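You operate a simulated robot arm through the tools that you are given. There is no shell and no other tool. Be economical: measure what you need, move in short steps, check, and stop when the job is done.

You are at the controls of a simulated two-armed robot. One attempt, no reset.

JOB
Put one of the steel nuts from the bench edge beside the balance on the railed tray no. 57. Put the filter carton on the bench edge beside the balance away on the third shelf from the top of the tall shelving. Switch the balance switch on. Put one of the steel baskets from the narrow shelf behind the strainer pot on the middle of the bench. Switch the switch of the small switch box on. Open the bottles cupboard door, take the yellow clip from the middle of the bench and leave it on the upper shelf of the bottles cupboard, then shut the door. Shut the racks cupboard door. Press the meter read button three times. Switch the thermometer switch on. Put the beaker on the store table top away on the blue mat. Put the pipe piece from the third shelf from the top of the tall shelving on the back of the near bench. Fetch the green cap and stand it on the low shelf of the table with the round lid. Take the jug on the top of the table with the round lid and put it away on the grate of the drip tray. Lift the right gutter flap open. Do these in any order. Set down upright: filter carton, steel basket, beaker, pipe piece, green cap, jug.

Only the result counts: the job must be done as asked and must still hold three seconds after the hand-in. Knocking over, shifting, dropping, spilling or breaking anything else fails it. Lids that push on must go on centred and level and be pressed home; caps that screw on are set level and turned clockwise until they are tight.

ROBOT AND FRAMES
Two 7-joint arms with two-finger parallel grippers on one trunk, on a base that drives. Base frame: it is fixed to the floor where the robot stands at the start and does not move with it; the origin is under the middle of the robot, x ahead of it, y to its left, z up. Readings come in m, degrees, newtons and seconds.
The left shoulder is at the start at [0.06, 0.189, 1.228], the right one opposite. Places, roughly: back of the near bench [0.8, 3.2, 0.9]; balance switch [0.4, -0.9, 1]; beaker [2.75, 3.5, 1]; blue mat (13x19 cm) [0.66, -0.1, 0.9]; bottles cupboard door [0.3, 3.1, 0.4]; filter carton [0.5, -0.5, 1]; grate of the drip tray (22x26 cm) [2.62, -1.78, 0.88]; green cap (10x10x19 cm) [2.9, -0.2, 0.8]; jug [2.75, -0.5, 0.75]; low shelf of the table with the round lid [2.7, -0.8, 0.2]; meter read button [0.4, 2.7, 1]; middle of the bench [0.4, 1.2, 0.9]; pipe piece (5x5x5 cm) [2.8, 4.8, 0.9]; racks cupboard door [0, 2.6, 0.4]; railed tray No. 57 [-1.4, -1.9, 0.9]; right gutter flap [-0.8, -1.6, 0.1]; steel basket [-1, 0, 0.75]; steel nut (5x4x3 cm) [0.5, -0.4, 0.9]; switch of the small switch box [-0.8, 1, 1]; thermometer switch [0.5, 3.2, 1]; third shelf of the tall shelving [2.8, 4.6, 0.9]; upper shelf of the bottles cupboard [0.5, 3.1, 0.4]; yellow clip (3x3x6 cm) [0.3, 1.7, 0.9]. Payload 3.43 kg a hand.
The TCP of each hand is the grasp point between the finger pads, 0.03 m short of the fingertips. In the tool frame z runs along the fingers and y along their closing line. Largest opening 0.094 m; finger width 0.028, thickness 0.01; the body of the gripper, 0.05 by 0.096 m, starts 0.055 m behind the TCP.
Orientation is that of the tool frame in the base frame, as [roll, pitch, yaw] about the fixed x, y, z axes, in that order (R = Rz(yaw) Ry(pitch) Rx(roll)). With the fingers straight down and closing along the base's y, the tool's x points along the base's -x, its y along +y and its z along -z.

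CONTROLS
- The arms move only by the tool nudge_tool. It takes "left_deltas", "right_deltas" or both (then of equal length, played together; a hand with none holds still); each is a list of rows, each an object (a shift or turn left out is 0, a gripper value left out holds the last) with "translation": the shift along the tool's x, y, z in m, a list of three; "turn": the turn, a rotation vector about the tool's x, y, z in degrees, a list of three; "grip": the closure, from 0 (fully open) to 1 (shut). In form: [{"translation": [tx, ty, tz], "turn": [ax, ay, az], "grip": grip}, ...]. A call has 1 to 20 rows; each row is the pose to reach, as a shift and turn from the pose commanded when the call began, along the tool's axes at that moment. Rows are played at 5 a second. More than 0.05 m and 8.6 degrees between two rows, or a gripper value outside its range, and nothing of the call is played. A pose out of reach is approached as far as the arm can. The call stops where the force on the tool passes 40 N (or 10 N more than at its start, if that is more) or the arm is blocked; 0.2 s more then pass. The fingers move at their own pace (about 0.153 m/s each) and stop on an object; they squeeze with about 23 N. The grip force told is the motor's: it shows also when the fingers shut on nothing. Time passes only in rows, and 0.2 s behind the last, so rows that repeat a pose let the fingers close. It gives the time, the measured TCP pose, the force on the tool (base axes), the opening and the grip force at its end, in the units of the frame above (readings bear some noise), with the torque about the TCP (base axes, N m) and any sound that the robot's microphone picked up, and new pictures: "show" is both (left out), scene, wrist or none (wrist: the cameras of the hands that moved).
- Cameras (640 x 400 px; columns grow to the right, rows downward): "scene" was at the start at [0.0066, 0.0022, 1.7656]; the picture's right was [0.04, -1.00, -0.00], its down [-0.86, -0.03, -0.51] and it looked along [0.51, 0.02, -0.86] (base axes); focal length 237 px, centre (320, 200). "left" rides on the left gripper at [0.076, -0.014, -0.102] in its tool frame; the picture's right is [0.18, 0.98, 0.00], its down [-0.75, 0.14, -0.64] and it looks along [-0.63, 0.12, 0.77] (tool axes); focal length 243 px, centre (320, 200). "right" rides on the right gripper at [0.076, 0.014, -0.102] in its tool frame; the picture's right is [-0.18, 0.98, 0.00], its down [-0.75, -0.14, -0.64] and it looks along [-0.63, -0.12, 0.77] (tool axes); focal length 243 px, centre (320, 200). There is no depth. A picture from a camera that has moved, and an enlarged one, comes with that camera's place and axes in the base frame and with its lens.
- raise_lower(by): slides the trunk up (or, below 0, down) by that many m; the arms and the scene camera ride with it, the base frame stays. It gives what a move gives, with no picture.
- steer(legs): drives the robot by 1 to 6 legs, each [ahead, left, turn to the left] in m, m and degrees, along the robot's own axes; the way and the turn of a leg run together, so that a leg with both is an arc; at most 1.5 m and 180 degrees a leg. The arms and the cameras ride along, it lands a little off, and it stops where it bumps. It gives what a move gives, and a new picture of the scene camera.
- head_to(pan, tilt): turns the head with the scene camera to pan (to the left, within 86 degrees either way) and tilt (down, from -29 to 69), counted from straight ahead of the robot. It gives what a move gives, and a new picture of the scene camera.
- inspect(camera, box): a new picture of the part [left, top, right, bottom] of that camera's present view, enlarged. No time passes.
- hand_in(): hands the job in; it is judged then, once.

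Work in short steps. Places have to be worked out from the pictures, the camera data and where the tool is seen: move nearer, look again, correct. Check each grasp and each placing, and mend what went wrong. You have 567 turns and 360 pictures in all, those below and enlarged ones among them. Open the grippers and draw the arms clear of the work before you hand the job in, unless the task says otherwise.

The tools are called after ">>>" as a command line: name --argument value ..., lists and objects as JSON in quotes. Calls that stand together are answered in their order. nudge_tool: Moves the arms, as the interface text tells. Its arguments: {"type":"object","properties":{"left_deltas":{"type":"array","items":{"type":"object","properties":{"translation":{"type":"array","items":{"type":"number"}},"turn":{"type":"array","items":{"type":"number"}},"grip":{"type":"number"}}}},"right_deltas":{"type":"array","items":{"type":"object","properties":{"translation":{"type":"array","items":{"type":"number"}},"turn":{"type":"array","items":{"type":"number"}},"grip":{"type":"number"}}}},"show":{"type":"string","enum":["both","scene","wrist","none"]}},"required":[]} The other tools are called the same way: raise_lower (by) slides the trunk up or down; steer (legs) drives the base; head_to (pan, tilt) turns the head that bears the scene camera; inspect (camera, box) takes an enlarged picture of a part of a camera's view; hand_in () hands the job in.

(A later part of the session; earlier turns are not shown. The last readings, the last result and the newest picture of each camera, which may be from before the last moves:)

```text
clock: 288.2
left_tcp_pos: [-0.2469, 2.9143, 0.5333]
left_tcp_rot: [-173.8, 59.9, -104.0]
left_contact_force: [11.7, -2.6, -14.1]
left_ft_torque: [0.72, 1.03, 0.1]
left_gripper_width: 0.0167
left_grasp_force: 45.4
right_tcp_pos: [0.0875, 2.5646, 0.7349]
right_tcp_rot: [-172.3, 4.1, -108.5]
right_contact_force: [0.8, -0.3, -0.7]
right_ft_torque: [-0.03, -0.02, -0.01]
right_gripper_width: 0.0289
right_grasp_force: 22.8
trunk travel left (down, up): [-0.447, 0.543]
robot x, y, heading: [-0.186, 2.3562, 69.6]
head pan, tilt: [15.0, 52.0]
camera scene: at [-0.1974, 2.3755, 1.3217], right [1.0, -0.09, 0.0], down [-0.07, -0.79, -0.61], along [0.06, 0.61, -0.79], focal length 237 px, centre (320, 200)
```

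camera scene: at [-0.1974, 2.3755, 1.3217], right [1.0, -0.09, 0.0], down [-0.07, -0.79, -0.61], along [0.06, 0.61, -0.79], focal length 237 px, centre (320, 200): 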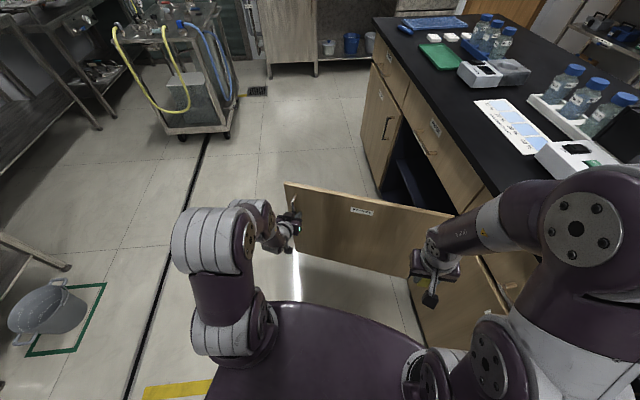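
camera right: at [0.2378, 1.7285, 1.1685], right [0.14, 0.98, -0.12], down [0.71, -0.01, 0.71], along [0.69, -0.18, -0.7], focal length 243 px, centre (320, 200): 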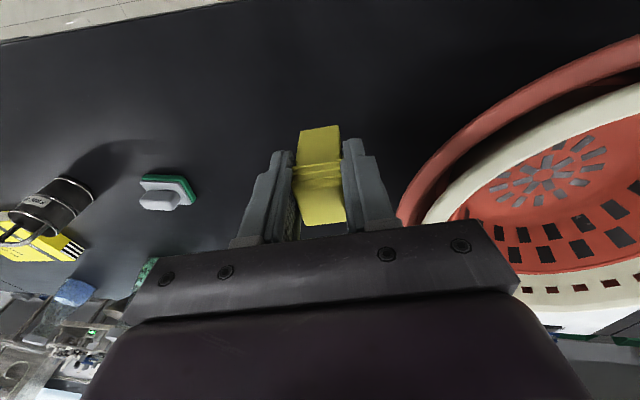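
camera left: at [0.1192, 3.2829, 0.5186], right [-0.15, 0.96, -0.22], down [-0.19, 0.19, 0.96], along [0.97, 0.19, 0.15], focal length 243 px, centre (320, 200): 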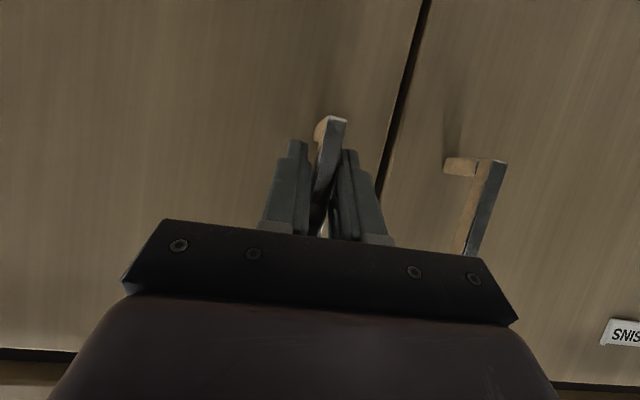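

Door stands ~70° open. I release, back out and drive around the open door to face the cupboard.

>>> nudge_tool --left_deltas '[{"grip": 0.3}, {"grip": 0.3}]' --show "none"

>>> steer --legs '[[-0.25, 0, 0], [0, 0.55, 0], [0, 0, -70], [-0.1, 0, 0], [0, 0.9, 0]]'

>>> head_to --pan 0 --tilt 35

```text
clock: 288.8
left_tcp_pos: [-0.247, 2.9138, 0.5338]
left_tcp_rot: [-173.7, 60.0, -103.9]
left_contact_force: [-0.6, -0.7, 0.2]
left_ft_torque: [-0.02, -0.02, 0.01]
left_gripper_width: 0.0658
left_grasp_force: 0.0
right_tcp_pos: [0.0859, 2.562, 0.7354]
right_tcp_rot: [-172.3, 4.2, -108.5]
right_contact_force: [0.2, -0.8, 0.0]
right_ft_torque: [0.0, -0.03, -0.02]
right_gripper_width: 0.0289
right_grasp_force: 22.7
trunk travel left (down, up): [-0.447, 0.543]
robot x, y, heading: [-0.1809, 2.362, 69.8]
head pan, tilt: [15.0, 52.0]
```

```text
clock: 301.5
left_tcp_pos: [-0.3692, 3.459, 0.5324]
left_tcp_rot: [-173.8, 60.0, -174.6]
left_contact_force: [0.1, -0.5, 0.1]
left_ft_torque: [0.01, 0.0, 0.01]
left_gripper_width: 0.0659
left_grasp_force: 0.1
right_tcp_pos: [-0.5868, 3.0277, 0.7343]
right_tcp_rot: [-172.2, 4.1, -179.1]
right_contact_force: [-0.6, 1.1, -0.5]
right_ft_torque: [0.0, 0.0, 0.03]
right_gripper_width: 0.029
right_grasp_force: 22.9
trunk travel left (down, up): [-0.447, 0.543]
robot x, y, heading: [-0.8758, 3.2146, -0.9]
head pan, tilt: [15.0, 52.0]
camera scene: at [-0.8609, 3.2336, 1.3218], right [0.24, -0.97, 0.0], down [-0.76, -0.19, -0.62], along [0.6, 0.15, -0.79], focal length 237 px, centre (320, 200)
```

scene: 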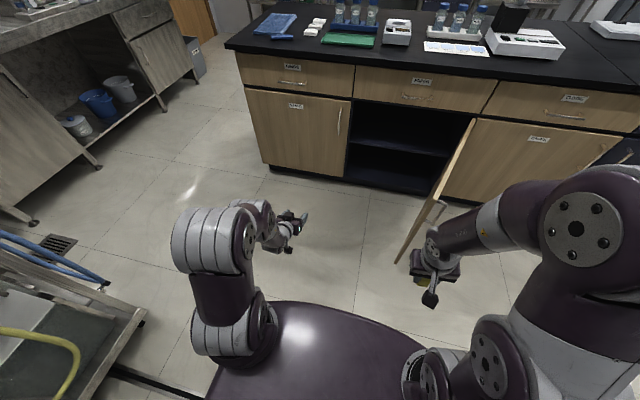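

```text
clock: 302.3
left_tcp_pos: [-0.3681, 3.4594, 0.5346]
left_tcp_rot: [-173.7, 59.9, -174.5]
left_contact_force: [0.3, 0.0, 0.2]
left_ft_torque: [-0.01, 0.01, 0.02]
left_gripper_width: 0.0662
left_grasp_force: 0.1
right_tcp_pos: [-0.5878, 3.0289, 0.7347]
right_tcp_rot: [-172.2, 4.0, -179.1]
right_contact_force: [0.2, -0.1, -0.8]
right_ft_torque: [0.02, -0.03, -0.04]
right_gripper_width: 0.0289
right_grasp_force: 23.4
trunk travel left (down, up): [-0.447, 0.543]
robot x, y, heading: [-0.8762, 3.2161, -0.8]
head pan, tilt: [0.0, 35.0]
camera scene: at [-0.8458, 3.2136, 1.3461], right [-0.02, -1.0, 0.0], down [-0.57, 0.01, -0.82], along [0.82, -0.01, -0.57], focal length 237 px, centre (320, 200)
```

scene: 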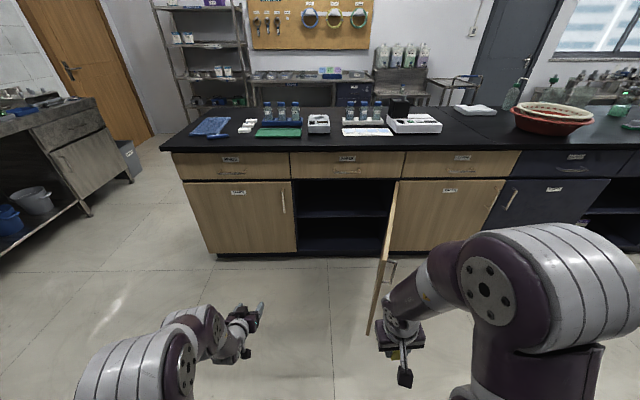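

The opening spans y 2.74–3.36, upper shelf top z≈0.43, ceiling 0.68. I shift left a little and prepare the right hand: lower, forward and tilted.

>>> steer --legs '[[0, 0.08, 1]]'

>>> nudge_tool --right_deltas '[{"translation": [-0.03, 0, 0.02], "turn": [-1, -7, 0]}, {"translation": [-0.06, 0, 0.04], "turn": [-2, -14, 0]}, {"translation": [-0.09, 0, 0.07], "turn": [-3, -21, 0]}, {"translation": [-0.12, 0, 0.1], "turn": [-4, -28, 0]}, {"translation": [-0.15, 0, 0.13], "turn": [-4, -35, 0]}, {"translation": [-0.18, 0, 0.16], "turn": [-4, -42, 0]}, {"translation": [-0.2, 0, 0.19], "turn": [-4, -49, 0]}, {"translation": [-0.22, 0, 0.21], "turn": [-4, -56, 0]}, {"translation": [-0.22, 0, 0.22], "turn": [-4, -62, 0]}]' --show "both"

```text
clock: 303.4
left_tcp_pos: [-0.371, 3.5473, 0.5332]
left_tcp_rot: [-173.6, 59.9, -173.6]
left_contact_force: [0.9, 0.6, -1.2]
left_ft_torque: [-0.03, 0.03, -0.04]
left_gripper_width: 0.0656
left_grasp_force: 0.0
right_tcp_pos: [-0.5845, 3.1137, 0.7353]
right_tcp_rot: [-172.2, 4.1, -178.2]
right_contact_force: [0.3, 0.2, 0.0]
right_ft_torque: [0.01, 0.0, -0.04]
right_gripper_width: 0.0289
right_grasp_force: 22.7
trunk travel left (down, up): [-0.447, 0.543]
robot x, y, heading: [-0.8734, 3.2935, -0.2]
head pan, tilt: [0.0, 35.0]
camera scene: at [-0.845, 3.2948, 1.3461], right [0.0, -1.0, 0.0], down [-0.57, 0.0, -0.82], along [0.82, 0.0, -0.57], focal length 237 px, centre (320, 200)
```

scene: 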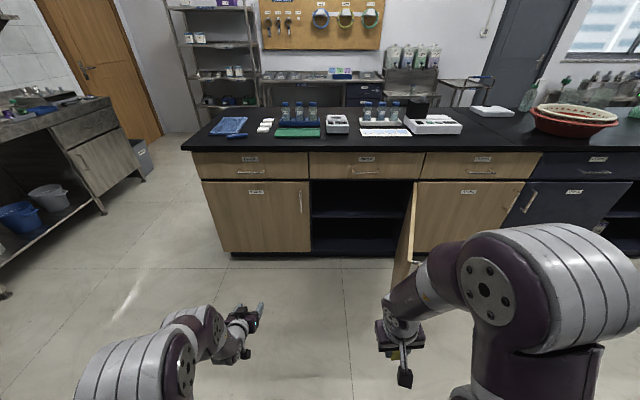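

```text
clock: 305.4
left_tcp_pos: [-0.3712, 3.5477, 0.5332]
left_tcp_rot: [-173.7, 60.0, -173.6]
left_contact_force: [-0.7, -0.7, -0.1]
left_ft_torque: [-0.02, 0.03, -0.03]
left_gripper_width: 0.0657
left_grasp_force: 0.0
right_tcp_pos: [-0.3457, 3.0887, 0.5326]
right_tcp_rot: [-168.7, 65.8, -166.2]
right_contact_force: [-0.6, 0.0, 0.3]
right_ft_torque: [0.0, 0.01, -0.03]
right_gripper_width: 0.0289
right_grasp_force: 22.5
trunk travel left (down, up): [-0.447, 0.543]
robot x, y, heading: [-0.8727, 3.2951, -0.2]
head pan, tilt: [0.0, 35.0]
camera scene: at [-0.8448, 3.293, 1.3462], right [0.0, -1.0, 0.0], down [-0.57, 0.0, -0.82], along [0.82, 0.0, -0.57], focal length 237 px, centre (320, 200)
camera right: at [-0.4713, 3.0929, 0.5035], right [0.01, 1.0, 0.09], down [-0.28, -0.08, 0.96], along [0.96, -0.04, 0.28], focal length 243 px, centre (320, 200)
```

scene: 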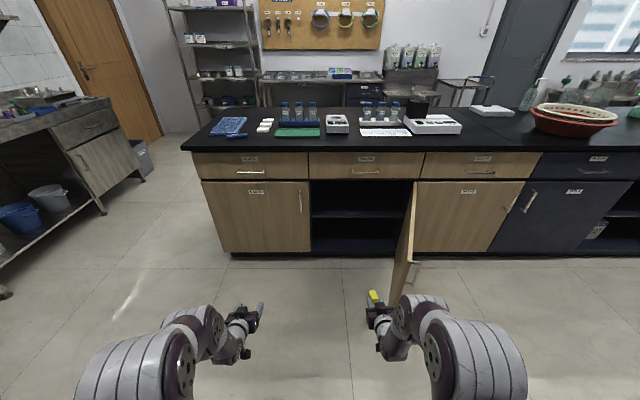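
right: 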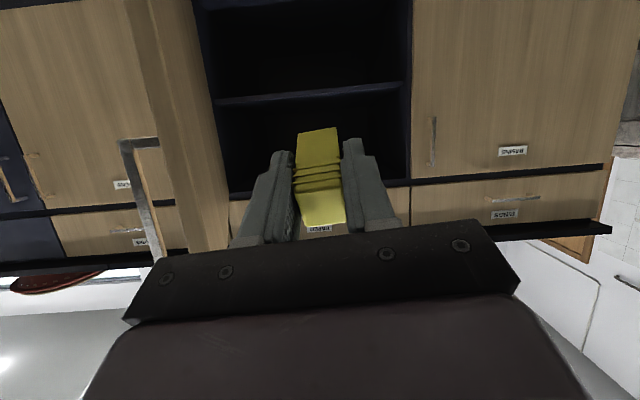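

Before driving in I draw the left hand back (else it would hit the basins door), and lower the right hand slightly.

>>> nudge_tool --left_deltas '[{"translation": [0.01, 0, -0.04], "turn": [0, 7, 0]}, {"translation": [0.02, 0, -0.08], "turn": [0, 14, 0]}, {"translation": [0.03, 0, -0.12], "turn": [0, 21, 0]}, {"translation": [0.04, 0, -0.16], "turn": [0, 28, 0]}, {"translation": [0.05, 0, -0.2], "turn": [0, 35, 0]}, {"translation": [0.06, 0, -0.23], "turn": [0, 42, 0]}, {"translation": [0.06, 0, -0.26], "turn": [0, 49, 0]}, {"translation": [0.06, 0, -0.28], "turn": [0, 56, 0]}]' --right_deltas '[{"translation": [0, 0, 0]}, {"translation": [0, 0, 0]}, {"translation": [0, 0, 0]}, {"translation": [0, 0, 0]}, {"translation": [0, 0, 0]}, {"translation": [0.01, 0, 0.0]}, {"translation": [0.015, 0, 0.005]}, {"translation": [0.02, 0, 0.009]}]' --show "none"

>>> steer --legs '[[0.45, 0.02, 0]]'

>>> nudge_tool --right_deltas '[{"translation": [0, 0, 0]}]' --show "wrist"

```text
clock: 307.2
left_tcp_pos: [-0.6431, 3.5476, 0.6196]
left_tcp_rot: [-176.9, 4.0, -178.9]
left_contact_force: [0.1, -0.7, -0.6]
left_ft_torque: [-0.03, 0.02, 0.0]
left_gripper_width: 0.0659
left_grasp_force: 0.1
right_tcp_pos: [-0.3481, 3.0878, 0.5105]
right_tcp_rot: [-168.8, 65.5, -166.4]
right_contact_force: [-0.3, 0.2, -0.1]
right_ft_torque: [0.01, -0.05, -0.01]
right_gripper_width: 0.0289
right_grasp_force: 22.7
trunk travel left (down, up): [-0.447, 0.543]
robot x, y, heading: [-0.8692, 3.2909, -0.0]
head pan, tilt: [0.0, 35.0]
```

```text
clock: 309.9
left_tcp_pos: [-0.1945, 3.5664, 0.6201]
left_tcp_rot: [-176.9, 4.1, -178.8]
left_contact_force: [0.4, -0.4, -0.3]
left_ft_torque: [0.0, 0.01, -0.05]
left_gripper_width: 0.0657
left_grasp_force: 0.1
right_tcp_pos: [0.1026, 3.1074, 0.5113]
right_tcp_rot: [-168.8, 65.4, -166.3]
right_contact_force: [-0.4, 0.3, -0.4]
right_ft_torque: [0.03, 0.01, 0.01]
right_gripper_width: 0.0289
right_grasp_force: 23.2
trunk travel left (down, up): [-0.447, 0.543]
robot x, y, heading: [-0.4209, 3.3116, -0.2]
head pan, tilt: [0.0, 35.0]
camera scene: at [-0.3951, 3.3126, 1.3461], right [0.0, -1.0, 0.0], down [-0.57, 0.0, -0.82], along [0.82, 0.0, -0.57], focal length 237 px, centre (320, 200)
```

scene: 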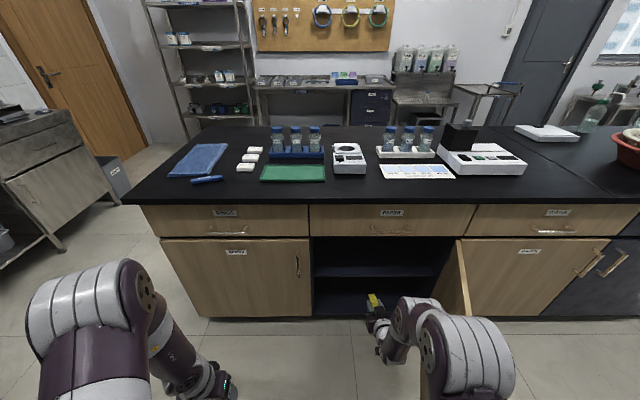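

```text
clock: 310.3
left_tcp_pos: [-0.1932, 3.5663, 0.6207]
left_tcp_rot: [-176.9, 4.1, -178.8]
left_contact_force: [0.3, -0.1, 0.0]
left_ft_torque: [-0.01, 0.01, 0.0]
left_gripper_width: 0.0658
left_grasp_force: 0.0
right_tcp_pos: [0.1011, 3.1079, 0.5097]
right_tcp_rot: [-168.7, 65.4, -166.3]
right_contact_force: [-0.4, -0.7, -0.9]
right_ft_torque: [0.03, 0.0, 0.0]
right_gripper_width: 0.0292
right_grasp_force: 22.7
trunk travel left (down, up): [-0.447, 0.543]
robot x, y, heading: [-0.4215, 3.3152, -0.0]
head pan, tilt: [0.0, 35.0]
camera right: at [-0.0237, 3.1112, 0.4815], right [0.02, 1.0, 0.09], down [-0.28, -0.08, 0.96], along [0.96, -0.04, 0.27], focal length 243 px, centre (320, 200)
```

right: 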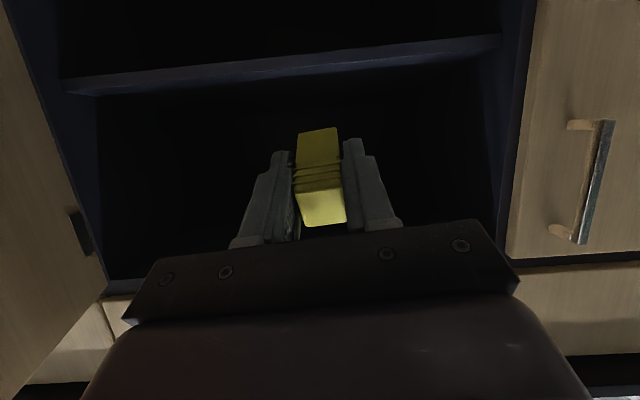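

Aligned with the upper compartment (shelf top ≈0.42). I drive in 0.28 m.

>>> steer --legs '[[0.15, 0, 0], [0.13, 0, 0]]'

>>> nudge_tool --right_deltas '[{"translation": [0.0045, 0, 0.002]}, {"translation": [0.009, 0, 0.004]}, {"translation": [0.0135, 0, 0.006]}, {"translation": [0.018, 0, 0.008]}, {"translation": [0.0225, 0, 0.01]}, {"translation": [0.027, 0, 0.012]}, {"translation": [0.0315, 0, 0.014]}, {"translation": [0.036, 0, 0.016]}, {"translation": [0.0405, 0, 0.018]}, {"translation": [0.045, 0, 0.02]}]' --show "wrist"

```text
clock: 312.6
left_tcp_pos: [0.0846, 3.5666, 0.6184]
left_tcp_rot: [-177.0, 4.2, -178.9]
left_contact_force: [0.2, -0.1, 0.7]
left_ft_torque: [0.02, 0.0, 0.02]
left_gripper_width: 0.0658
left_grasp_force: 0.0
right_tcp_pos: [0.3813, 3.1075, 0.5099]
right_tcp_rot: [-168.8, 65.5, -166.4]
right_contact_force: [-0.1, -0.1, -0.6]
right_ft_torque: [-0.02, 0.01, 0.02]
right_gripper_width: 0.0289
right_grasp_force: 23.0
trunk travel left (down, up): [-0.447, 0.543]
robot x, y, heading: [-0.1462, 3.3116, 0.0]
head pan, tilt: [0.0, 35.0]
camera scene: at [-0.1157, 3.3123, 1.3461], right [0.0, -1.0, 0.0], down [-0.57, 0.0, -0.82], along [0.82, 0.0, -0.57], focal length 237 px, centre (320, 200)
```

scene: 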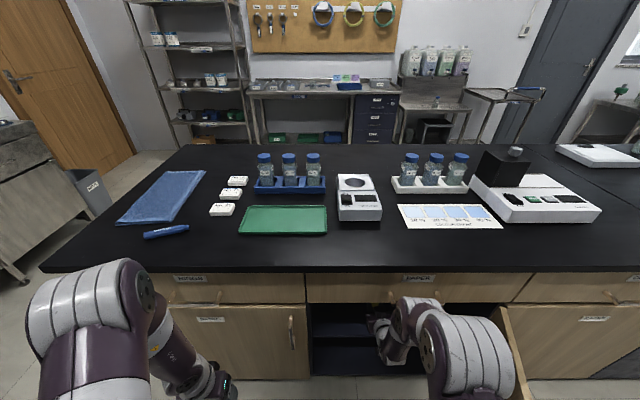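

```text
clock: 314.8
left_tcp_pos: [0.084, 3.5661, 0.619]
left_tcp_rot: [-176.9, 4.2, -178.8]
left_contact_force: [-0.1, 0.6, 0.4]
left_ft_torque: [-0.02, -0.02, -0.01]
left_gripper_width: 0.0659
left_grasp_force: 0.0
right_tcp_pos: [0.3804, 3.103, 0.462]
right_tcp_rot: [-168.8, 65.6, -166.1]
right_contact_force: [0.0, -0.5, -0.7]
right_ft_torque: [0.02, -0.01, -0.01]
right_gripper_width: 0.0287
right_grasp_force: 23.6
trunk travel left (down, up): [-0.447, 0.543]
robot x, y, heading: [-0.1452, 3.3141, 0.2]
head pan, tilt: [0.0, 35.0]
camera right: at [0.255, 3.1071, 0.4326], right [0.01, 1.0, 0.09], down [-0.28, -0.08, 0.96], along [0.96, -0.04, 0.27], focal length 243 px, centre (320, 200)
```

right: 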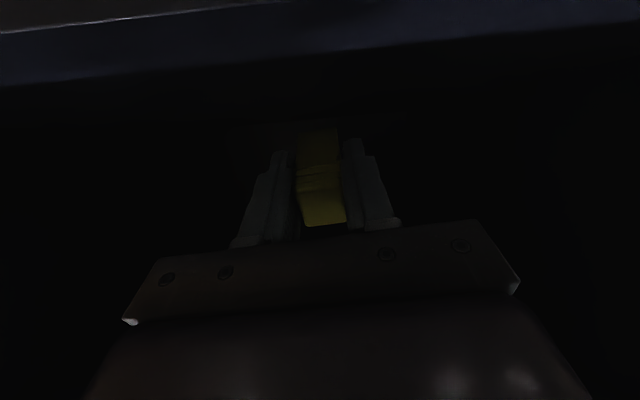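

No contact yet; I continue down in small steps until the clip touches.

>>> nudge_tool --right_deltas '[{"translation": [0.0045, 0, 0.002]}, {"translation": [0.009, 0, 0.004]}, {"translation": [0.0135, 0, 0.006]}, {"translation": [0.018, 0, 0.008]}, {"translation": [0.0225, 0, 0.01]}, {"translation": [0.027, 0, 0.012]}, {"translation": [0.0315, 0, 0.014]}]' --show "none"

```text
clock: 316.4
left_tcp_pos: [0.0852, 3.5659, 0.6196]
left_tcp_rot: [-176.8, 4.3, -178.9]
left_contact_force: [0.1, -0.5, -0.1]
left_ft_torque: [-0.01, -0.03, 0.0]
left_gripper_width: 0.066
left_grasp_force: 0.0
right_tcp_pos: [0.3819, 3.1003, 0.4294]
right_tcp_rot: [-168.5, 65.9, -165.9]
right_contact_force: [-2.7, -1.8, 13.4]
right_ft_torque: [0.14, -0.42, -0.03]
right_gripper_width: 0.0288
right_grasp_force: 23.2
trunk travel left (down, up): [-0.447, 0.543]
robot x, y, heading: [-0.1452, 3.3107, 0.1]
head pan, tilt: [0.0, 35.0]
```

Contact (13 N). I open the fingers and draw back.

>>> nudge_tool --right_deltas '[{"translation": [-0.003, 0, -0.001], "grip": 0.5}, {"translation": [-0.003, 0, -0.001], "grip": 0.4}, {"translation": [-0.003, 0, -0.001], "grip": 0.4}]' --show "wrist"

```text
clock: 317.1
left_tcp_pos: [0.0827, 3.5672, 0.6189]
left_tcp_rot: [-176.9, 4.1, -178.7]
left_contact_force: [0.2, 0.3, 0.6]
left_ft_torque: [0.01, 0.02, 0.01]
left_gripper_width: 0.0658
left_grasp_force: 0.1
right_tcp_pos: [0.3806, 3.101, 0.4295]
right_tcp_rot: [-168.8, 65.6, -166.2]
right_contact_force: [-0.1, -0.1, -0.3]
right_ft_torque: [0.0, -0.02, -0.01]
right_gripper_width: 0.0564
right_grasp_force: 0.0
trunk travel left (down, up): [-0.447, 0.543]
robot x, y, heading: [-0.1443, 3.3148, -0.1]
head pan, tilt: [0.0, 35.0]
camera right: at [0.2555, 3.1048, 0.4011], right [0.01, 1.0, 0.09], down [-0.28, -0.08, 0.96], along [0.96, -0.04, 0.27], focal length 243 px, centre (320, 200)
```

right: 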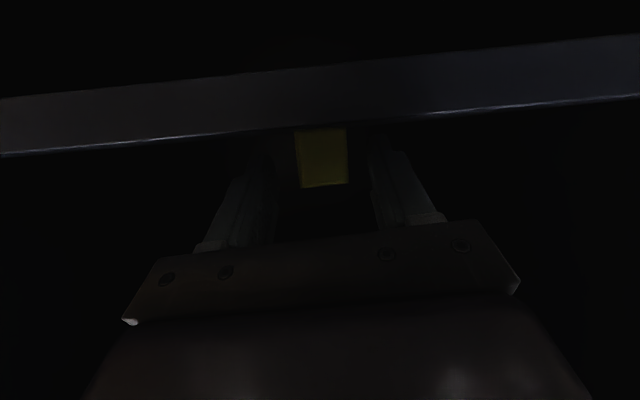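

The clip lies on the shelf. I lift slightly and back out 0.35 m.

>>> nudge_tool --right_deltas '[{"translation": [-0.02, 0, -0.012]}, {"translation": [-0.045, 0, -0.025]}]' --show "none"

>>> steer --legs '[[-0.4, 0, 0]]'

>>> inspect --camera "right" --box '[180, 20, 480, 220]'

```text
clock: 317.8
left_tcp_pos: [0.0842, 3.5674, 0.6201]
left_tcp_rot: [-176.9, 4.1, -178.9]
left_contact_force: [0.5, 0.2, -0.5]
left_ft_torque: [-0.01, -0.01, -0.04]
left_gripper_width: 0.0657
left_grasp_force: 0.0
right_tcp_pos: [0.3755, 3.1043, 0.4817]
right_tcp_rot: [-168.7, 65.6, -166.2]
right_contact_force: [0.0, -0.2, 1.2]
right_ft_torque: [0.03, 0.0, 0.01]
right_gripper_width: 0.0565
right_grasp_force: 0.1
trunk travel left (down, up): [-0.447, 0.543]
robot x, y, heading: [-0.1453, 3.3146, -0.2]
head pan, tilt: [0.0, 35.0]
```

```text
clock: 320.2
left_tcp_pos: [-0.316, 3.5665, 0.6198]
left_tcp_rot: [-176.9, 4.2, -179.0]
left_contact_force: [-0.6, -0.3, -0.6]
left_ft_torque: [0.03, 0.01, 0.02]
left_gripper_width: 0.066
left_grasp_force: 0.0
right_tcp_pos: [-0.0259, 3.1027, 0.4818]
right_tcp_rot: [-168.8, 65.6, -166.6]
right_contact_force: [0.3, 0.1, 1.1]
right_ft_torque: [0.0, 0.01, 0.0]
right_gripper_width: 0.0565
right_grasp_force: 0.0
trunk travel left (down, up): [-0.447, 0.543]
robot x, y, heading: [-0.5453, 3.316, -0.6]
head pan, tilt: [0.0, 35.0]
camera scene: at [-0.5184, 3.3136, 1.3462], right [-0.01, -1.0, 0.0], down [-0.57, 0.0, -0.82], along [0.82, -0.01, -0.57], focal length 237 px, centre (320, 200)
```

scene: 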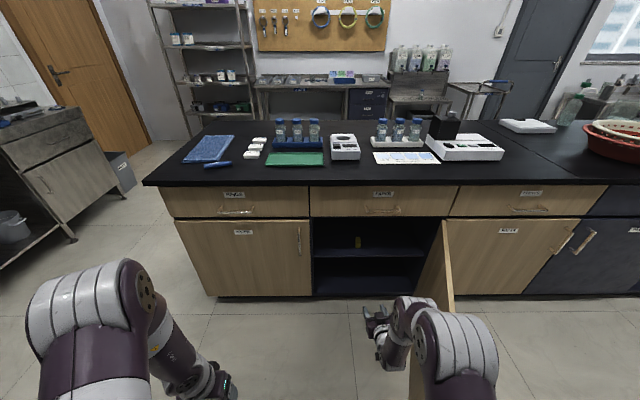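

```text
2.00 times, centred on (330, 120) of right
camera zoom: at [-0.1511, 3.1073, 0.4525], right [0.02, 1.0, 0.09], down [-0.28, -0.08, 0.96], along [0.96, -0.04, 0.27], focal length 485 px, centre (300, 360)
```

zoom: 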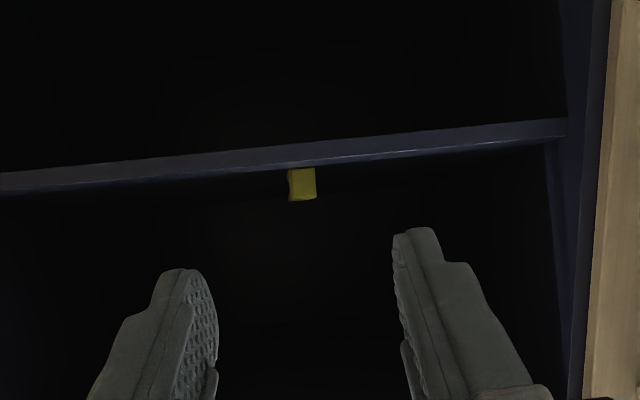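

Clip is on the upper shelf. To shut the door I go round its end with the right hand on its outer side.

>>> steer --legs '[[-0.42, 0, 0.6], [0, -0.28, 0], [0.24, 0, 0]]'

```text
clock: 325.8
left_tcp_pos: [-0.4928, 3.2887, 0.619]
left_tcp_rot: [-176.9, 4.2, -178.4]
left_contact_force: [0.3, -0.2, 0.4]
left_ft_torque: [-0.01, -0.01, -0.03]
left_gripper_width: 0.0656
left_grasp_force: 0.1
right_tcp_pos: [-0.1973, 2.831, 0.4806]
right_tcp_rot: [-168.8, 65.5, -165.9]
right_contact_force: [-0.1, -0.3, -0.5]
right_ft_torque: [-0.02, -0.01, 0.0]
right_gripper_width: 0.0565
right_grasp_force: 0.0
trunk travel left (down, up): [-0.447, 0.543]
robot x, y, heading: [-0.7215, 3.0345, 0.1]
head pan, tilt: [0.0, 35.0]
camera scene: at [-0.6914, 3.0354, 1.3461], right [0.0, -1.0, 0.0], down [-0.57, 0.0, -0.82], along [0.82, 0.0, -0.57], focal length 237 px, centre (320, 200)
```

scene: 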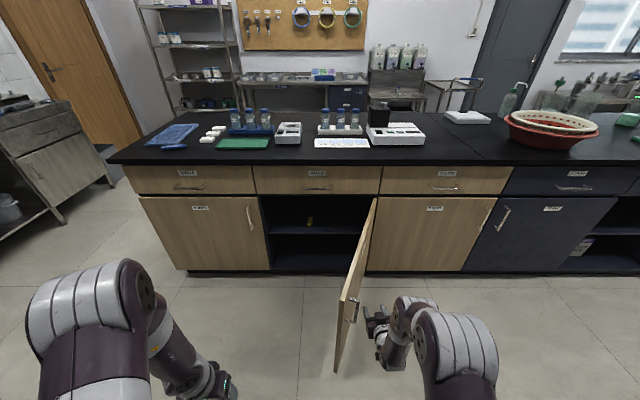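

The hand is right of the door. I strafe left to start swinging it, then diagonally.

>>> nudge_tool --right_deltas '[{"grip": 1}, {"grip": 1}]' --show "none"

>>> steer --legs '[[0.02, 0.15, 0], [0.1, 0.12, 0], [0.12, 0.08, 0]]'

```text
clock: 326.4
left_tcp_pos: [-0.4923, 3.2909, 0.6191]
left_tcp_rot: [-176.9, 4.1, -178.4]
left_contact_force: [-0.2, 0.6, -1.2]
left_ft_torque: [-0.06, 0.0, 0.01]
left_gripper_width: 0.0658
left_grasp_force: 0.0
right_tcp_pos: [-0.198, 2.8313, 0.4824]
right_tcp_rot: [-168.8, 65.5, -165.9]
right_contact_force: [-0.1, 0.4, 0.4]
right_ft_torque: [0.02, 0.0, -0.01]
right_gripper_width: 0.0
right_grasp_force: 22.9
trunk travel left (down, up): [-0.447, 0.543]
robot x, y, heading: [-0.7207, 3.0364, 0.3]
head pan, tilt: [0.0, 35.0]
```

```text
clock: 329.7
left_tcp_pos: [-0.2537, 3.6417, 0.6182]
left_tcp_rot: [-176.8, 4.0, -178.5]
left_contact_force: [-0.6, -0.5, -1.1]
left_ft_torque: [-0.06, -0.04, 0.0]
left_gripper_width: 0.0661
left_grasp_force: 0.0
right_tcp_pos: [0.0399, 3.1805, 0.4805]
right_tcp_rot: [-168.7, 65.5, -165.9]
right_contact_force: [0.4, 0.3, -0.3]
right_ft_torque: [-0.02, 0.0, -0.03]
right_gripper_width: 0.0
right_grasp_force: 23.1
trunk travel left (down, up): [-0.447, 0.543]
robot x, y, heading: [-0.4802, 3.3857, -0.0]
head pan, tilt: [0.0, 35.0]
camera scene: at [-0.4537, 3.3872, 1.3461], right [0.0, -1.0, 0.0], down [-0.57, 0.0, -0.82], along [0.82, 0.0, -0.57], focal length 237 px, centre (320, 200)
```

scene: 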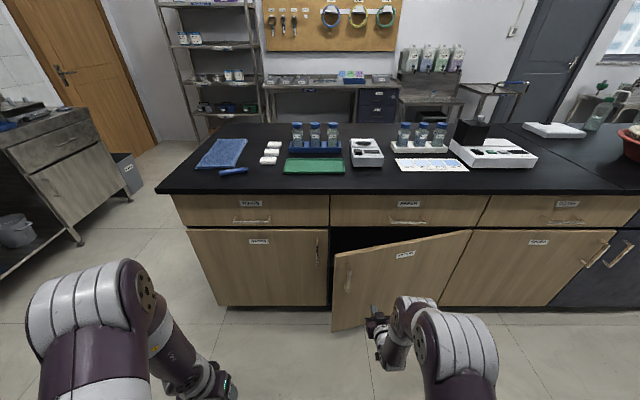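

Door nearly closed. I push forward until it seats.

>>> steer --legs '[[0.15, 0, 0], [0.1, 0, 0]]'

>>> inspect --camera "scene" --box '[240, 170, 560, 370]'

```text
clock: 331.8
left_tcp_pos: [-0.0272, 3.6423, 0.6209]
left_tcp_rot: [-176.9, 4.1, -178.7]
left_contact_force: [0.1, -0.1, 0.2]
left_ft_torque: [0.02, -0.02, -0.01]
left_gripper_width: 0.0656
left_grasp_force: 0.0
right_tcp_pos: [0.2457, 3.1813, 0.4685]
right_tcp_rot: [-170.6, 63.2, -168.0]
right_contact_force: [-0.8, 1.1, -0.3]
right_ft_torque: [-0.01, 0.0, 0.0]
right_gripper_width: 0.0001
right_grasp_force: 23.4
trunk travel left (down, up): [-0.447, 0.543]
robot x, y, heading: [-0.2572, 3.3859, -0.3]
head pan, tilt: [0.0, 35.0]
stopped in leg 2: the force on the tool passed its limit (the readings are from after the stop); the commanded pose is now the measured one
camera scene: at [-0.2294, 3.387, 1.346], right [0.0, -1.0, 0.0], down [-0.57, 0.0, -0.82], along [0.82, 0.0, -0.57], focal length 237 px, centre (320, 200)
```

scene: 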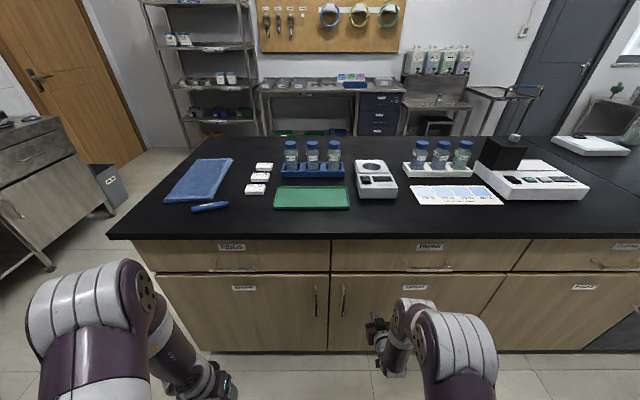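

```text
2.00 times, centred on (400, 270) of scene
camera zoom: at [-0.2294, 3.387, 1.346], right [0.0, -1.0, 0.0], down [-0.57, 0.0, -0.82], along [0.82, 0.0, -0.57], focal length 474 px, centre (160, 60)
```

zoom: 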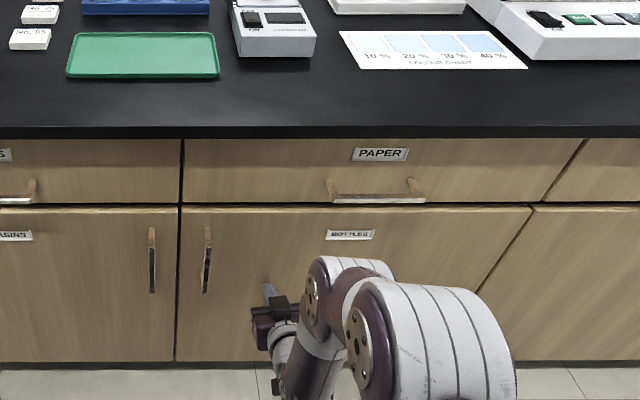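

Shut. Now the thermometer and meter on the bench: I back off, raise the trunk and straighten the right tool.

>>> steer --legs '[[-0.25, 0, 0]]'

>>> raise_lower --by 0.4

>>> nudge_tool --right_deltas '[{"translation": [-0.03, 0, 0], "turn": [0, 7, 0]}, {"translation": [-0.06, 0, 0], "turn": [0, 14, 0]}, {"translation": [-0.09, 0, -0.01], "turn": [0, 21, 0]}, {"translation": [-0.12, 0, -0.03], "turn": [0, 28, 0]}, {"translation": [-0.15, 0, -0.05], "turn": [0, 35, 0]}, {"translation": [-0.17, 0, -0.07], "turn": [0, 42, 0]}, {"translation": [-0.19, 0, -0.09], "turn": [0, 49, 0]}, {"translation": [-0.2, 0, -0.11], "turn": [0, 56, 0]}, {"translation": [-0.2, 0, -0.12], "turn": [0, 63, 0]}]' --show "none"

>>> raise_lower --by 0.1

```text
clock: 333.6
left_tcp_pos: [-0.2799, 3.6407, 0.6196]
left_tcp_rot: [-176.9, 4.2, -179.0]
left_contact_force: [-0.5, 0.2, 0.6]
left_ft_torque: [-0.02, 0.0, -0.03]
left_gripper_width: 0.0658
left_grasp_force: 0.1
right_tcp_pos: [-0.0083, 3.1794, 0.4703]
right_tcp_rot: [-170.4, 63.3, -168.1]
right_contact_force: [0.3, -0.2, -0.5]
right_ft_torque: [-0.01, 0.01, 0.02]
right_gripper_width: 0.0001
right_grasp_force: 22.8
trunk travel left (down, up): [-0.447, 0.543]
robot x, y, heading: [-0.5075, 3.3912, -0.6]
head pan, tilt: [0.0, 35.0]
camera scene: at [-0.4834, 3.3876, 1.3462], right [0.0, -1.0, 0.0], down [-0.57, 0.0, -0.82], along [0.82, 0.0, -0.57], focal length 237 px, centre (320, 200)
```

scene: 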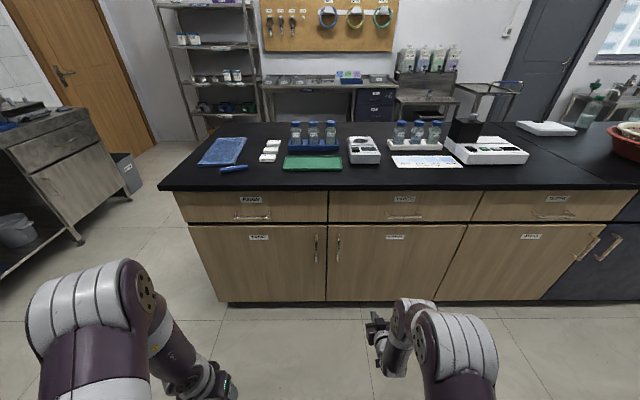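

```text
clock: 337.4
left_tcp_pos: [-0.2804, 3.64, 1.0193]
left_tcp_rot: [-176.8, 4.1, -179.0]
left_contact_force: [0.9, 0.2, -0.1]
left_ft_torque: [-0.02, 0.0, -0.02]
left_gripper_width: 0.0658
left_grasp_force: 0.0
right_tcp_pos: [-0.0073, 3.1804, 0.8684]
right_tcp_rot: [-170.4, 63.3, -168.0]
right_contact_force: [-1.1, -0.1, 0.1]
right_ft_torque: [0.01, -0.01, 0.04]
right_gripper_width: 0.0
right_grasp_force: 22.9
trunk travel left (down, up): [-0.847, 0.143]
robot x, y, heading: [-0.5052, 3.387, -0.1]
head pan, tilt: [0.0, 35.0]
```

```text
clock: 339.4
left_tcp_pos: [-0.2803, 3.6411, 1.0195]
left_tcp_rot: [-176.9, 4.0, -179.0]
left_contact_force: [0.4, 0.4, 0.0]
left_ft_torque: [0.0, -0.01, 0.05]
left_gripper_width: 0.0657
left_grasp_force: 0.1
right_tcp_pos: [-0.0564, 3.1612, 1.0691]
right_tcp_rot: [-173.2, 2.6, -175.6]
right_contact_force: [-0.3, 0.8, 0.3]
right_ft_torque: [0.01, 0.04, -0.03]
right_gripper_width: 0.0
right_grasp_force: 22.5
right hand out of reach, approached as far as the arm can: row 6, 7, 8, 9
trunk travel left (down, up): [-0.847, 0.143]
robot x, y, heading: [-0.5077, 3.3938, 0.1]
head pan, tilt: [0.0, 35.0]
```

```text
clock: 340.8
left_tcp_pos: [-0.279, 3.6407, 1.1194]
left_tcp_rot: [-176.9, 4.1, -179.0]
left_contact_force: [0.5, 0.2, 0.6]
left_ft_torque: [0.0, -0.01, 0.03]
left_gripper_width: 0.0656
left_grasp_force: 0.1
right_tcp_pos: [-0.0561, 3.1617, 1.1698]
right_tcp_rot: [-173.1, 2.6, -175.7]
right_contact_force: [0.3, -0.6, -0.1]
right_ft_torque: [-0.03, 0.01, 0.01]
right_gripper_width: 0.0001
right_grasp_force: 23.0
trunk travel left (down, up): [-0.947, 0.043]
robot x, y, heading: [-0.5095, 3.3858, -0.5]
head pan, tilt: [0.0, 35.0]
```

Drive up to the bench and view the thermometer.

>>> steer --legs '[[0.4, 0.02, 0.5]]'

>>> nudge_tool --right_deltas '[{"translation": [0, 0, 0]}]' --show "wrist"

>>> head_to --pan -15 --tilt 50

```text
clock: 343.2
left_tcp_pos: [0.114, 3.6621, 1.1189]
left_tcp_rot: [-177.0, 4.2, -178.5]
left_contact_force: [0.1, 0.8, -1.1]
left_ft_torque: [0.02, -0.02, 0.01]
left_gripper_width: 0.0657
left_grasp_force: 0.1
right_tcp_pos: [0.3409, 3.1861, 1.1696]
right_tcp_rot: [-173.1, 2.7, -175.3]
right_contact_force: [0.4, 0.3, 0.1]
right_ft_torque: [0.0, -0.01, -0.02]
right_gripper_width: 0.0001
right_grasp_force: 22.7
trunk travel left (down, up): [-0.947, 0.043]
robot x, y, heading: [-0.1118, 3.4096, 0.4]
head pan, tilt: [0.0, 35.0]
camera scene: at [-0.0875, 3.4071, 1.8462], right [0.0, -1.0, 0.0], down [-0.57, 0.0, -0.82], along [0.82, 0.0, -0.57], focal length 237 px, centre (320, 200)
```

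scene: 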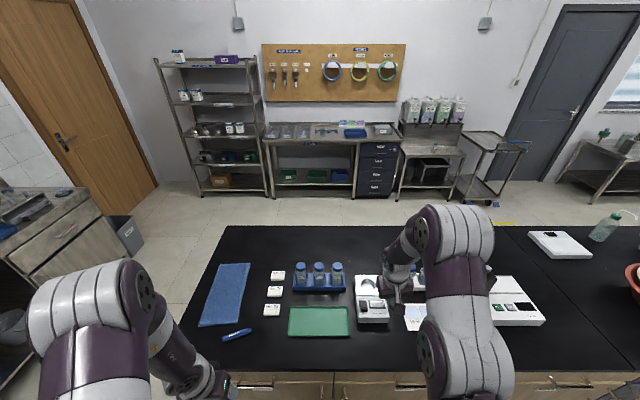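

```text
clock: 343.6
left_tcp_pos: [0.1139, 3.6607, 1.1195]
left_tcp_rot: [-176.9, 4.2, -178.5]
left_contact_force: [0.0, -0.1, 0.8]
left_ft_torque: [0.01, -0.04, -0.03]
left_gripper_width: 0.0659
left_grasp_force: 0.0
right_tcp_pos: [0.342, 3.1838, 1.1695]
right_tcp_rot: [-173.2, 2.7, -175.1]
right_contact_force: [0.1, -0.3, 0.7]
right_ft_torque: [0.02, -0.04, 0.02]
right_gripper_width: 0.0
right_grasp_force: 23.1
trunk travel left (down, up): [-0.947, 0.043]
robot x, y, heading: [-0.1147, 3.4081, 0.1]
head pan, tilt: [0.0, 35.0]
camera right: at [0.259, 3.2036, 1.2656], right [0.11, 0.99, -0.11], down [0.72, 0.0, 0.69], along [0.68, -0.15, -0.72], focal length 243 px, centre (320, 200)
```

right: 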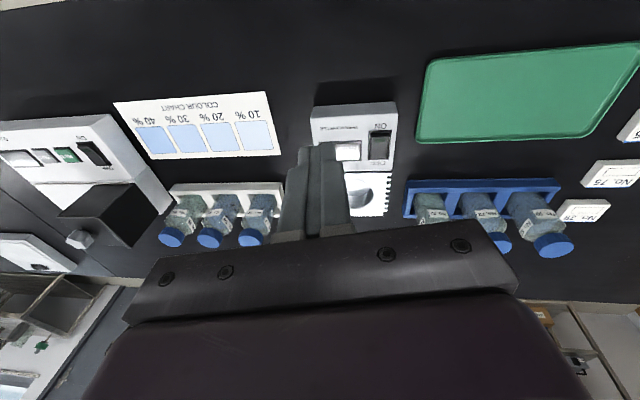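

```text
clock: 344.4
left_tcp_pos: [0.114, 3.6613, 1.121]
left_tcp_rot: [-176.8, 4.2, -178.5]
left_contact_force: [-0.2, -0.1, -0.6]
left_ft_torque: [0.02, 0.0, 0.01]
left_gripper_width: 0.0658
left_grasp_force: 0.1
right_tcp_pos: [0.3429, 3.1843, 1.1701]
right_tcp_rot: [-173.0, 2.7, -175.2]
right_contact_force: [0.1, -0.5, -0.8]
right_ft_torque: [0.04, -0.02, -0.02]
right_gripper_width: 0.0001
right_grasp_force: 22.9
trunk travel left (down, up): [-0.947, 0.043]
robot x, y, heading: [-0.1142, 3.4065, 0.4]
head pan, tilt: [-15.0, 50.0]
camera scene: at [-0.0997, 3.3872, 1.8245], right [-0.26, -0.97, 0.0], down [-0.74, 0.2, -0.64], along [0.62, -0.16, -0.77], focal length 237 px, centre (320, 200)
```

scene: 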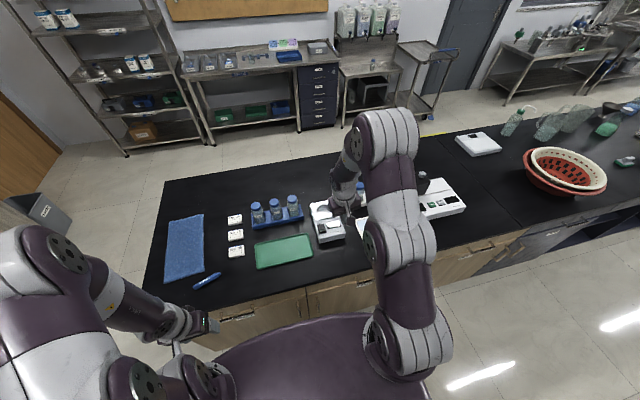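

I enlarge the thermometer in both views.

>>> inspect --camera "right" --box '[300, 90, 410, 190]'

>>> inspect --camera "scene" --box '[300, 190, 370, 250]'

```text
4.00 times, centred on (355, 140) of right
camera zoom: at [0.2591, 3.2036, 1.2656], right [0.11, 0.99, -0.11], down [0.72, 0.0, 0.69], along [0.68, -0.15, -0.72], focal length 970 px, centre (180, 440)
```

zoom: 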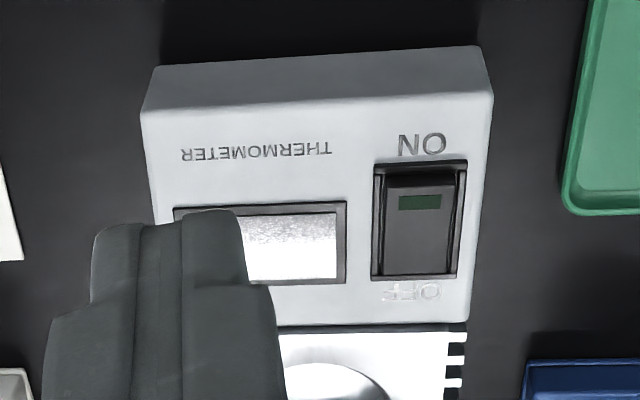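

```text
6.67 times, centred on (335, 220) of scene
camera zoom: at [-0.0997, 3.3872, 1.8245], right [-0.26, -0.97, 0.0], down [-0.74, 0.2, -0.64], along [0.62, -0.16, -0.77], focal length 1581 px, centre (220, 67)
```

zoom: 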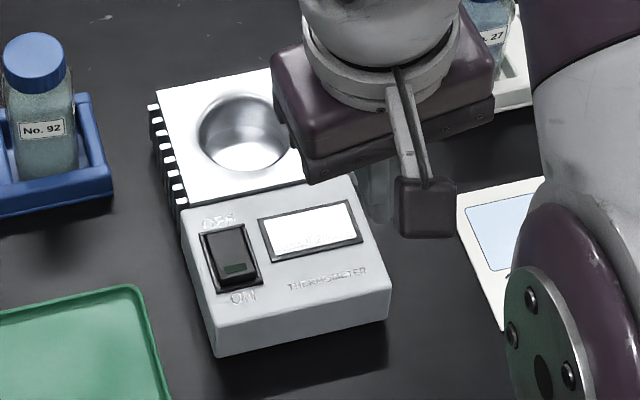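

ON end at about (0.440,3.237,0.943). I bring the closed fingertips above it.

>>> nudge_tool --right_deltas '[{"translation": [-0.028, 0.023, 0.02]}, {"translation": [-0.056, 0.046, 0.04]}, {"translation": [-0.0841, 0.0694, 0.06]}, {"translation": [-0.0841, 0.0694, 0.11]}, {"translation": [-0.0841, 0.0694, 0.15]}]' --show "none"

>>> inspect --camera "right" --box '[230, 80, 430, 240]'

```text
clock: 345.6
left_tcp_pos: [0.1156, 3.6605, 1.1192]
left_tcp_rot: [-176.9, 4.1, -178.5]
left_contact_force: [0.6, 0.7, -0.3]
left_ft_torque: [0.01, 0.02, 0.01]
left_gripper_width: 0.0658
left_grasp_force: 0.0
right_tcp_pos: [0.431, 3.2443, 1.015]
right_tcp_rot: [-172.9, 2.8, -175.3]
right_contact_force: [0.0, 0.0, 0.5]
right_ft_torque: [-0.03, -0.02, 0.01]
right_gripper_width: 0.0001
right_grasp_force: 23.2
right hand out of reach, approached as far as the arm can: row 2, 3, 4
trunk travel left (down, up): [-0.947, 0.043]
robot x, y, heading: [-0.1127, 3.4076, 0.2]
head pan, tilt: [-15.0, 50.0]
```

```text
2.50 times, centred on (330, 160) of right
camera zoom: at [0.3487, 3.2629, 1.1115], right [0.11, 0.99, -0.11], down [0.72, 0.0, 0.69], along [0.68, -0.16, -0.72], focal length 606 px, centre (295, 300)
```

zoom: 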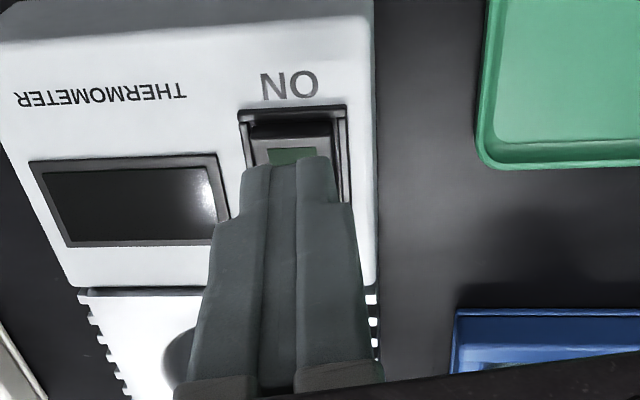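

Aligned. Press down.

>>> nudge_tool --right_deltas '[{"translation": [0.002, 0, 0.02]}, {"translation": [0.002, 0, 0.032]}, {"translation": [0.002, 0, 0.04]}, {"translation": [0.002, 0, 0.046]}, {"translation": [0.002, 0, 0.052]}, {"translation": [0.002, 0, 0.058]}]' --show "none"

>>> nudge_tool --right_deltas '[{"translation": [0, 0, -0.04]}, {"translation": [0.02, 0, -0.08]}, {"translation": [0.04, 0, -0.12]}]' --show "none"

>>> inspect --camera "right" --box '[230, 60, 430, 220]'

```text
clock: 346.5
left_tcp_pos: [0.1083, 3.6632, 1.1204]
left_tcp_rot: [-176.8, 4.5, -178.5]
left_contact_force: [-0.4, 0.4, -0.3]
left_ft_torque: [0.0, 0.02, -0.03]
left_gripper_width: 0.0656
left_grasp_force: 0.0
right_tcp_pos: [0.4303, 3.2405, 0.9847]
right_tcp_rot: [-173.0, 3.5, -175.3]
right_contact_force: [-21.4, 2.0, 32.8]
right_ft_torque: [0.28, 0.14, 0.15]
right_gripper_width: 0.0
right_grasp_force: 23.1
trunk travel left (down, up): [-0.947, 0.043]
robot x, y, heading: [-0.1156, 3.4076, 0.1]
head pan, tilt: [-15.0, 50.0]
heard: click
stopped in row 4 (right hand): the force on the tool passed its limit (the readings are from after the stop); the commanded pose is now the measured one
```

```text
clock: 347.3
left_tcp_pos: [0.113, 3.6632, 1.1191]
left_tcp_rot: [-176.8, 4.3, -178.5]
left_contact_force: [-0.8, -0.1, -0.1]
left_ft_torque: [-0.03, 0.0, -0.01]
left_gripper_width: 0.0657
left_grasp_force: 0.1
right_tcp_pos: [0.3857, 3.2492, 1.098]
right_tcp_rot: [-173.1, 3.3, -175.3]
right_contact_force: [0.4, 0.2, -0.5]
right_ft_torque: [0.03, 0.01, 0.01]
right_gripper_width: 0.0
right_grasp_force: 22.9
trunk travel left (down, up): [-0.947, 0.043]
robot x, y, heading: [-0.1162, 3.4102, 0.2]
head pan, tilt: [-15.0, 50.0]
```

```text
2.50 times, centred on (330, 140) of right
camera zoom: at [0.3013, 3.2692, 1.1924], right [0.11, 0.99, -0.11], down [0.72, 0.0, 0.7], along [0.69, -0.15, -0.71], focal length 606 px, centre (295, 350)
```

zoom: 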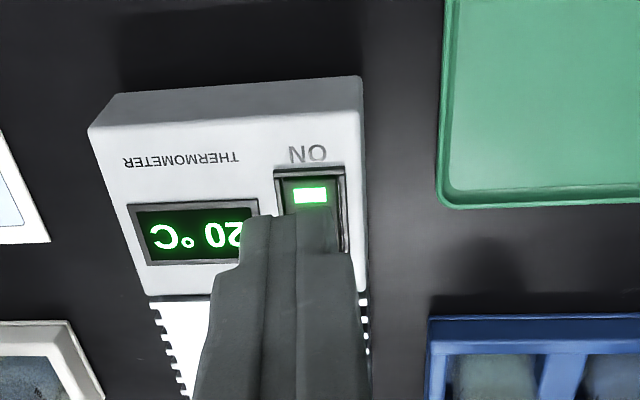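

Thermometer is on. I lift, then strafe right to the meter.

>>> nudge_tool --right_deltas '[{"translation": [0.04, 0, -0.03]}, {"translation": [0.08, 0, -0.06]}]' --show "none"

>>> steer --legs '[[0, -0.56, 0]]'

>>> inspect --camera "right" --box '[160, 50, 520, 250]'

```text
clock: 347.9
left_tcp_pos: [0.1103, 3.6625, 1.1206]
left_tcp_rot: [-176.8, 4.3, -178.5]
left_contact_force: [0.1, 0.5, 0.6]
left_ft_torque: [0.0, -0.02, -0.01]
left_gripper_width: 0.0657
left_grasp_force: 0.1
right_tcp_pos: [0.299, 3.2481, 1.1534]
right_tcp_rot: [-173.2, 3.5, -175.3]
right_contact_force: [0.2, 0.3, 0.6]
right_ft_torque: [0.04, -0.02, 0.0]
right_gripper_width: 0.0002
right_grasp_force: 23.1
trunk travel left (down, up): [-0.947, 0.043]
robot x, y, heading: [-0.1123, 3.4082, 0.4]
head pan, tilt: [-15.0, 50.0]
```

```text
clock: 351.1
left_tcp_pos: [0.1166, 3.1102, 1.1198]
left_tcp_rot: [-176.8, 4.2, -178.4]
left_contact_force: [-0.9, -0.1, -0.3]
left_ft_torque: [-0.01, 0.0, 0.0]
left_gripper_width: 0.066
left_grasp_force: 0.1
right_tcp_pos: [0.3057, 2.6966, 1.1507]
right_tcp_rot: [-172.9, 3.2, -175.1]
right_contact_force: [0.3, 0.3, -0.7]
right_ft_torque: [-0.02, -0.04, -0.03]
right_gripper_width: 0.0002
right_grasp_force: 23.4
trunk travel left (down, up): [-0.947, 0.043]
robot x, y, heading: [-0.1098, 2.8536, 0.7]
head pan, tilt: [-15.0, 50.0]
camera scene: at [-0.0969, 2.8344, 1.8244], right [-0.25, -0.97, 0.0], down [-0.74, 0.19, -0.64], along [0.62, -0.16, -0.77], focal length 237 px, centre (320, 200)
```

scene: 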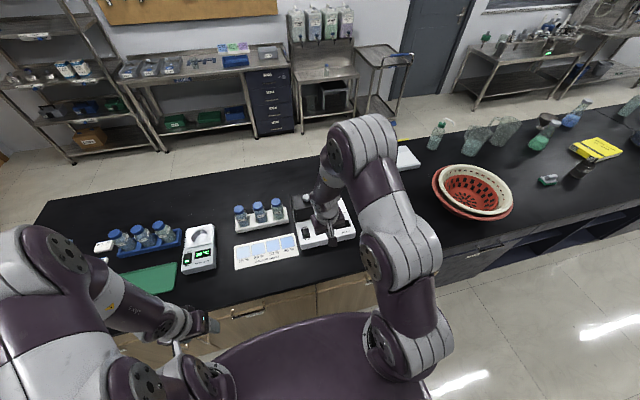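

```text
1.78 times, centred on (340, 150) of right
camera zoom: at [0.2221, 2.7152, 1.246], right [0.11, 0.99, -0.11], down [0.72, 0.0, 0.7], along [0.69, -0.15, -0.71], focal length 431 px, centre (284, 289)
```

zoom: 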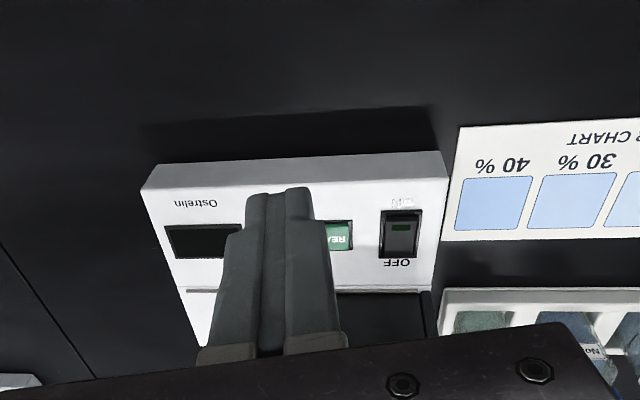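

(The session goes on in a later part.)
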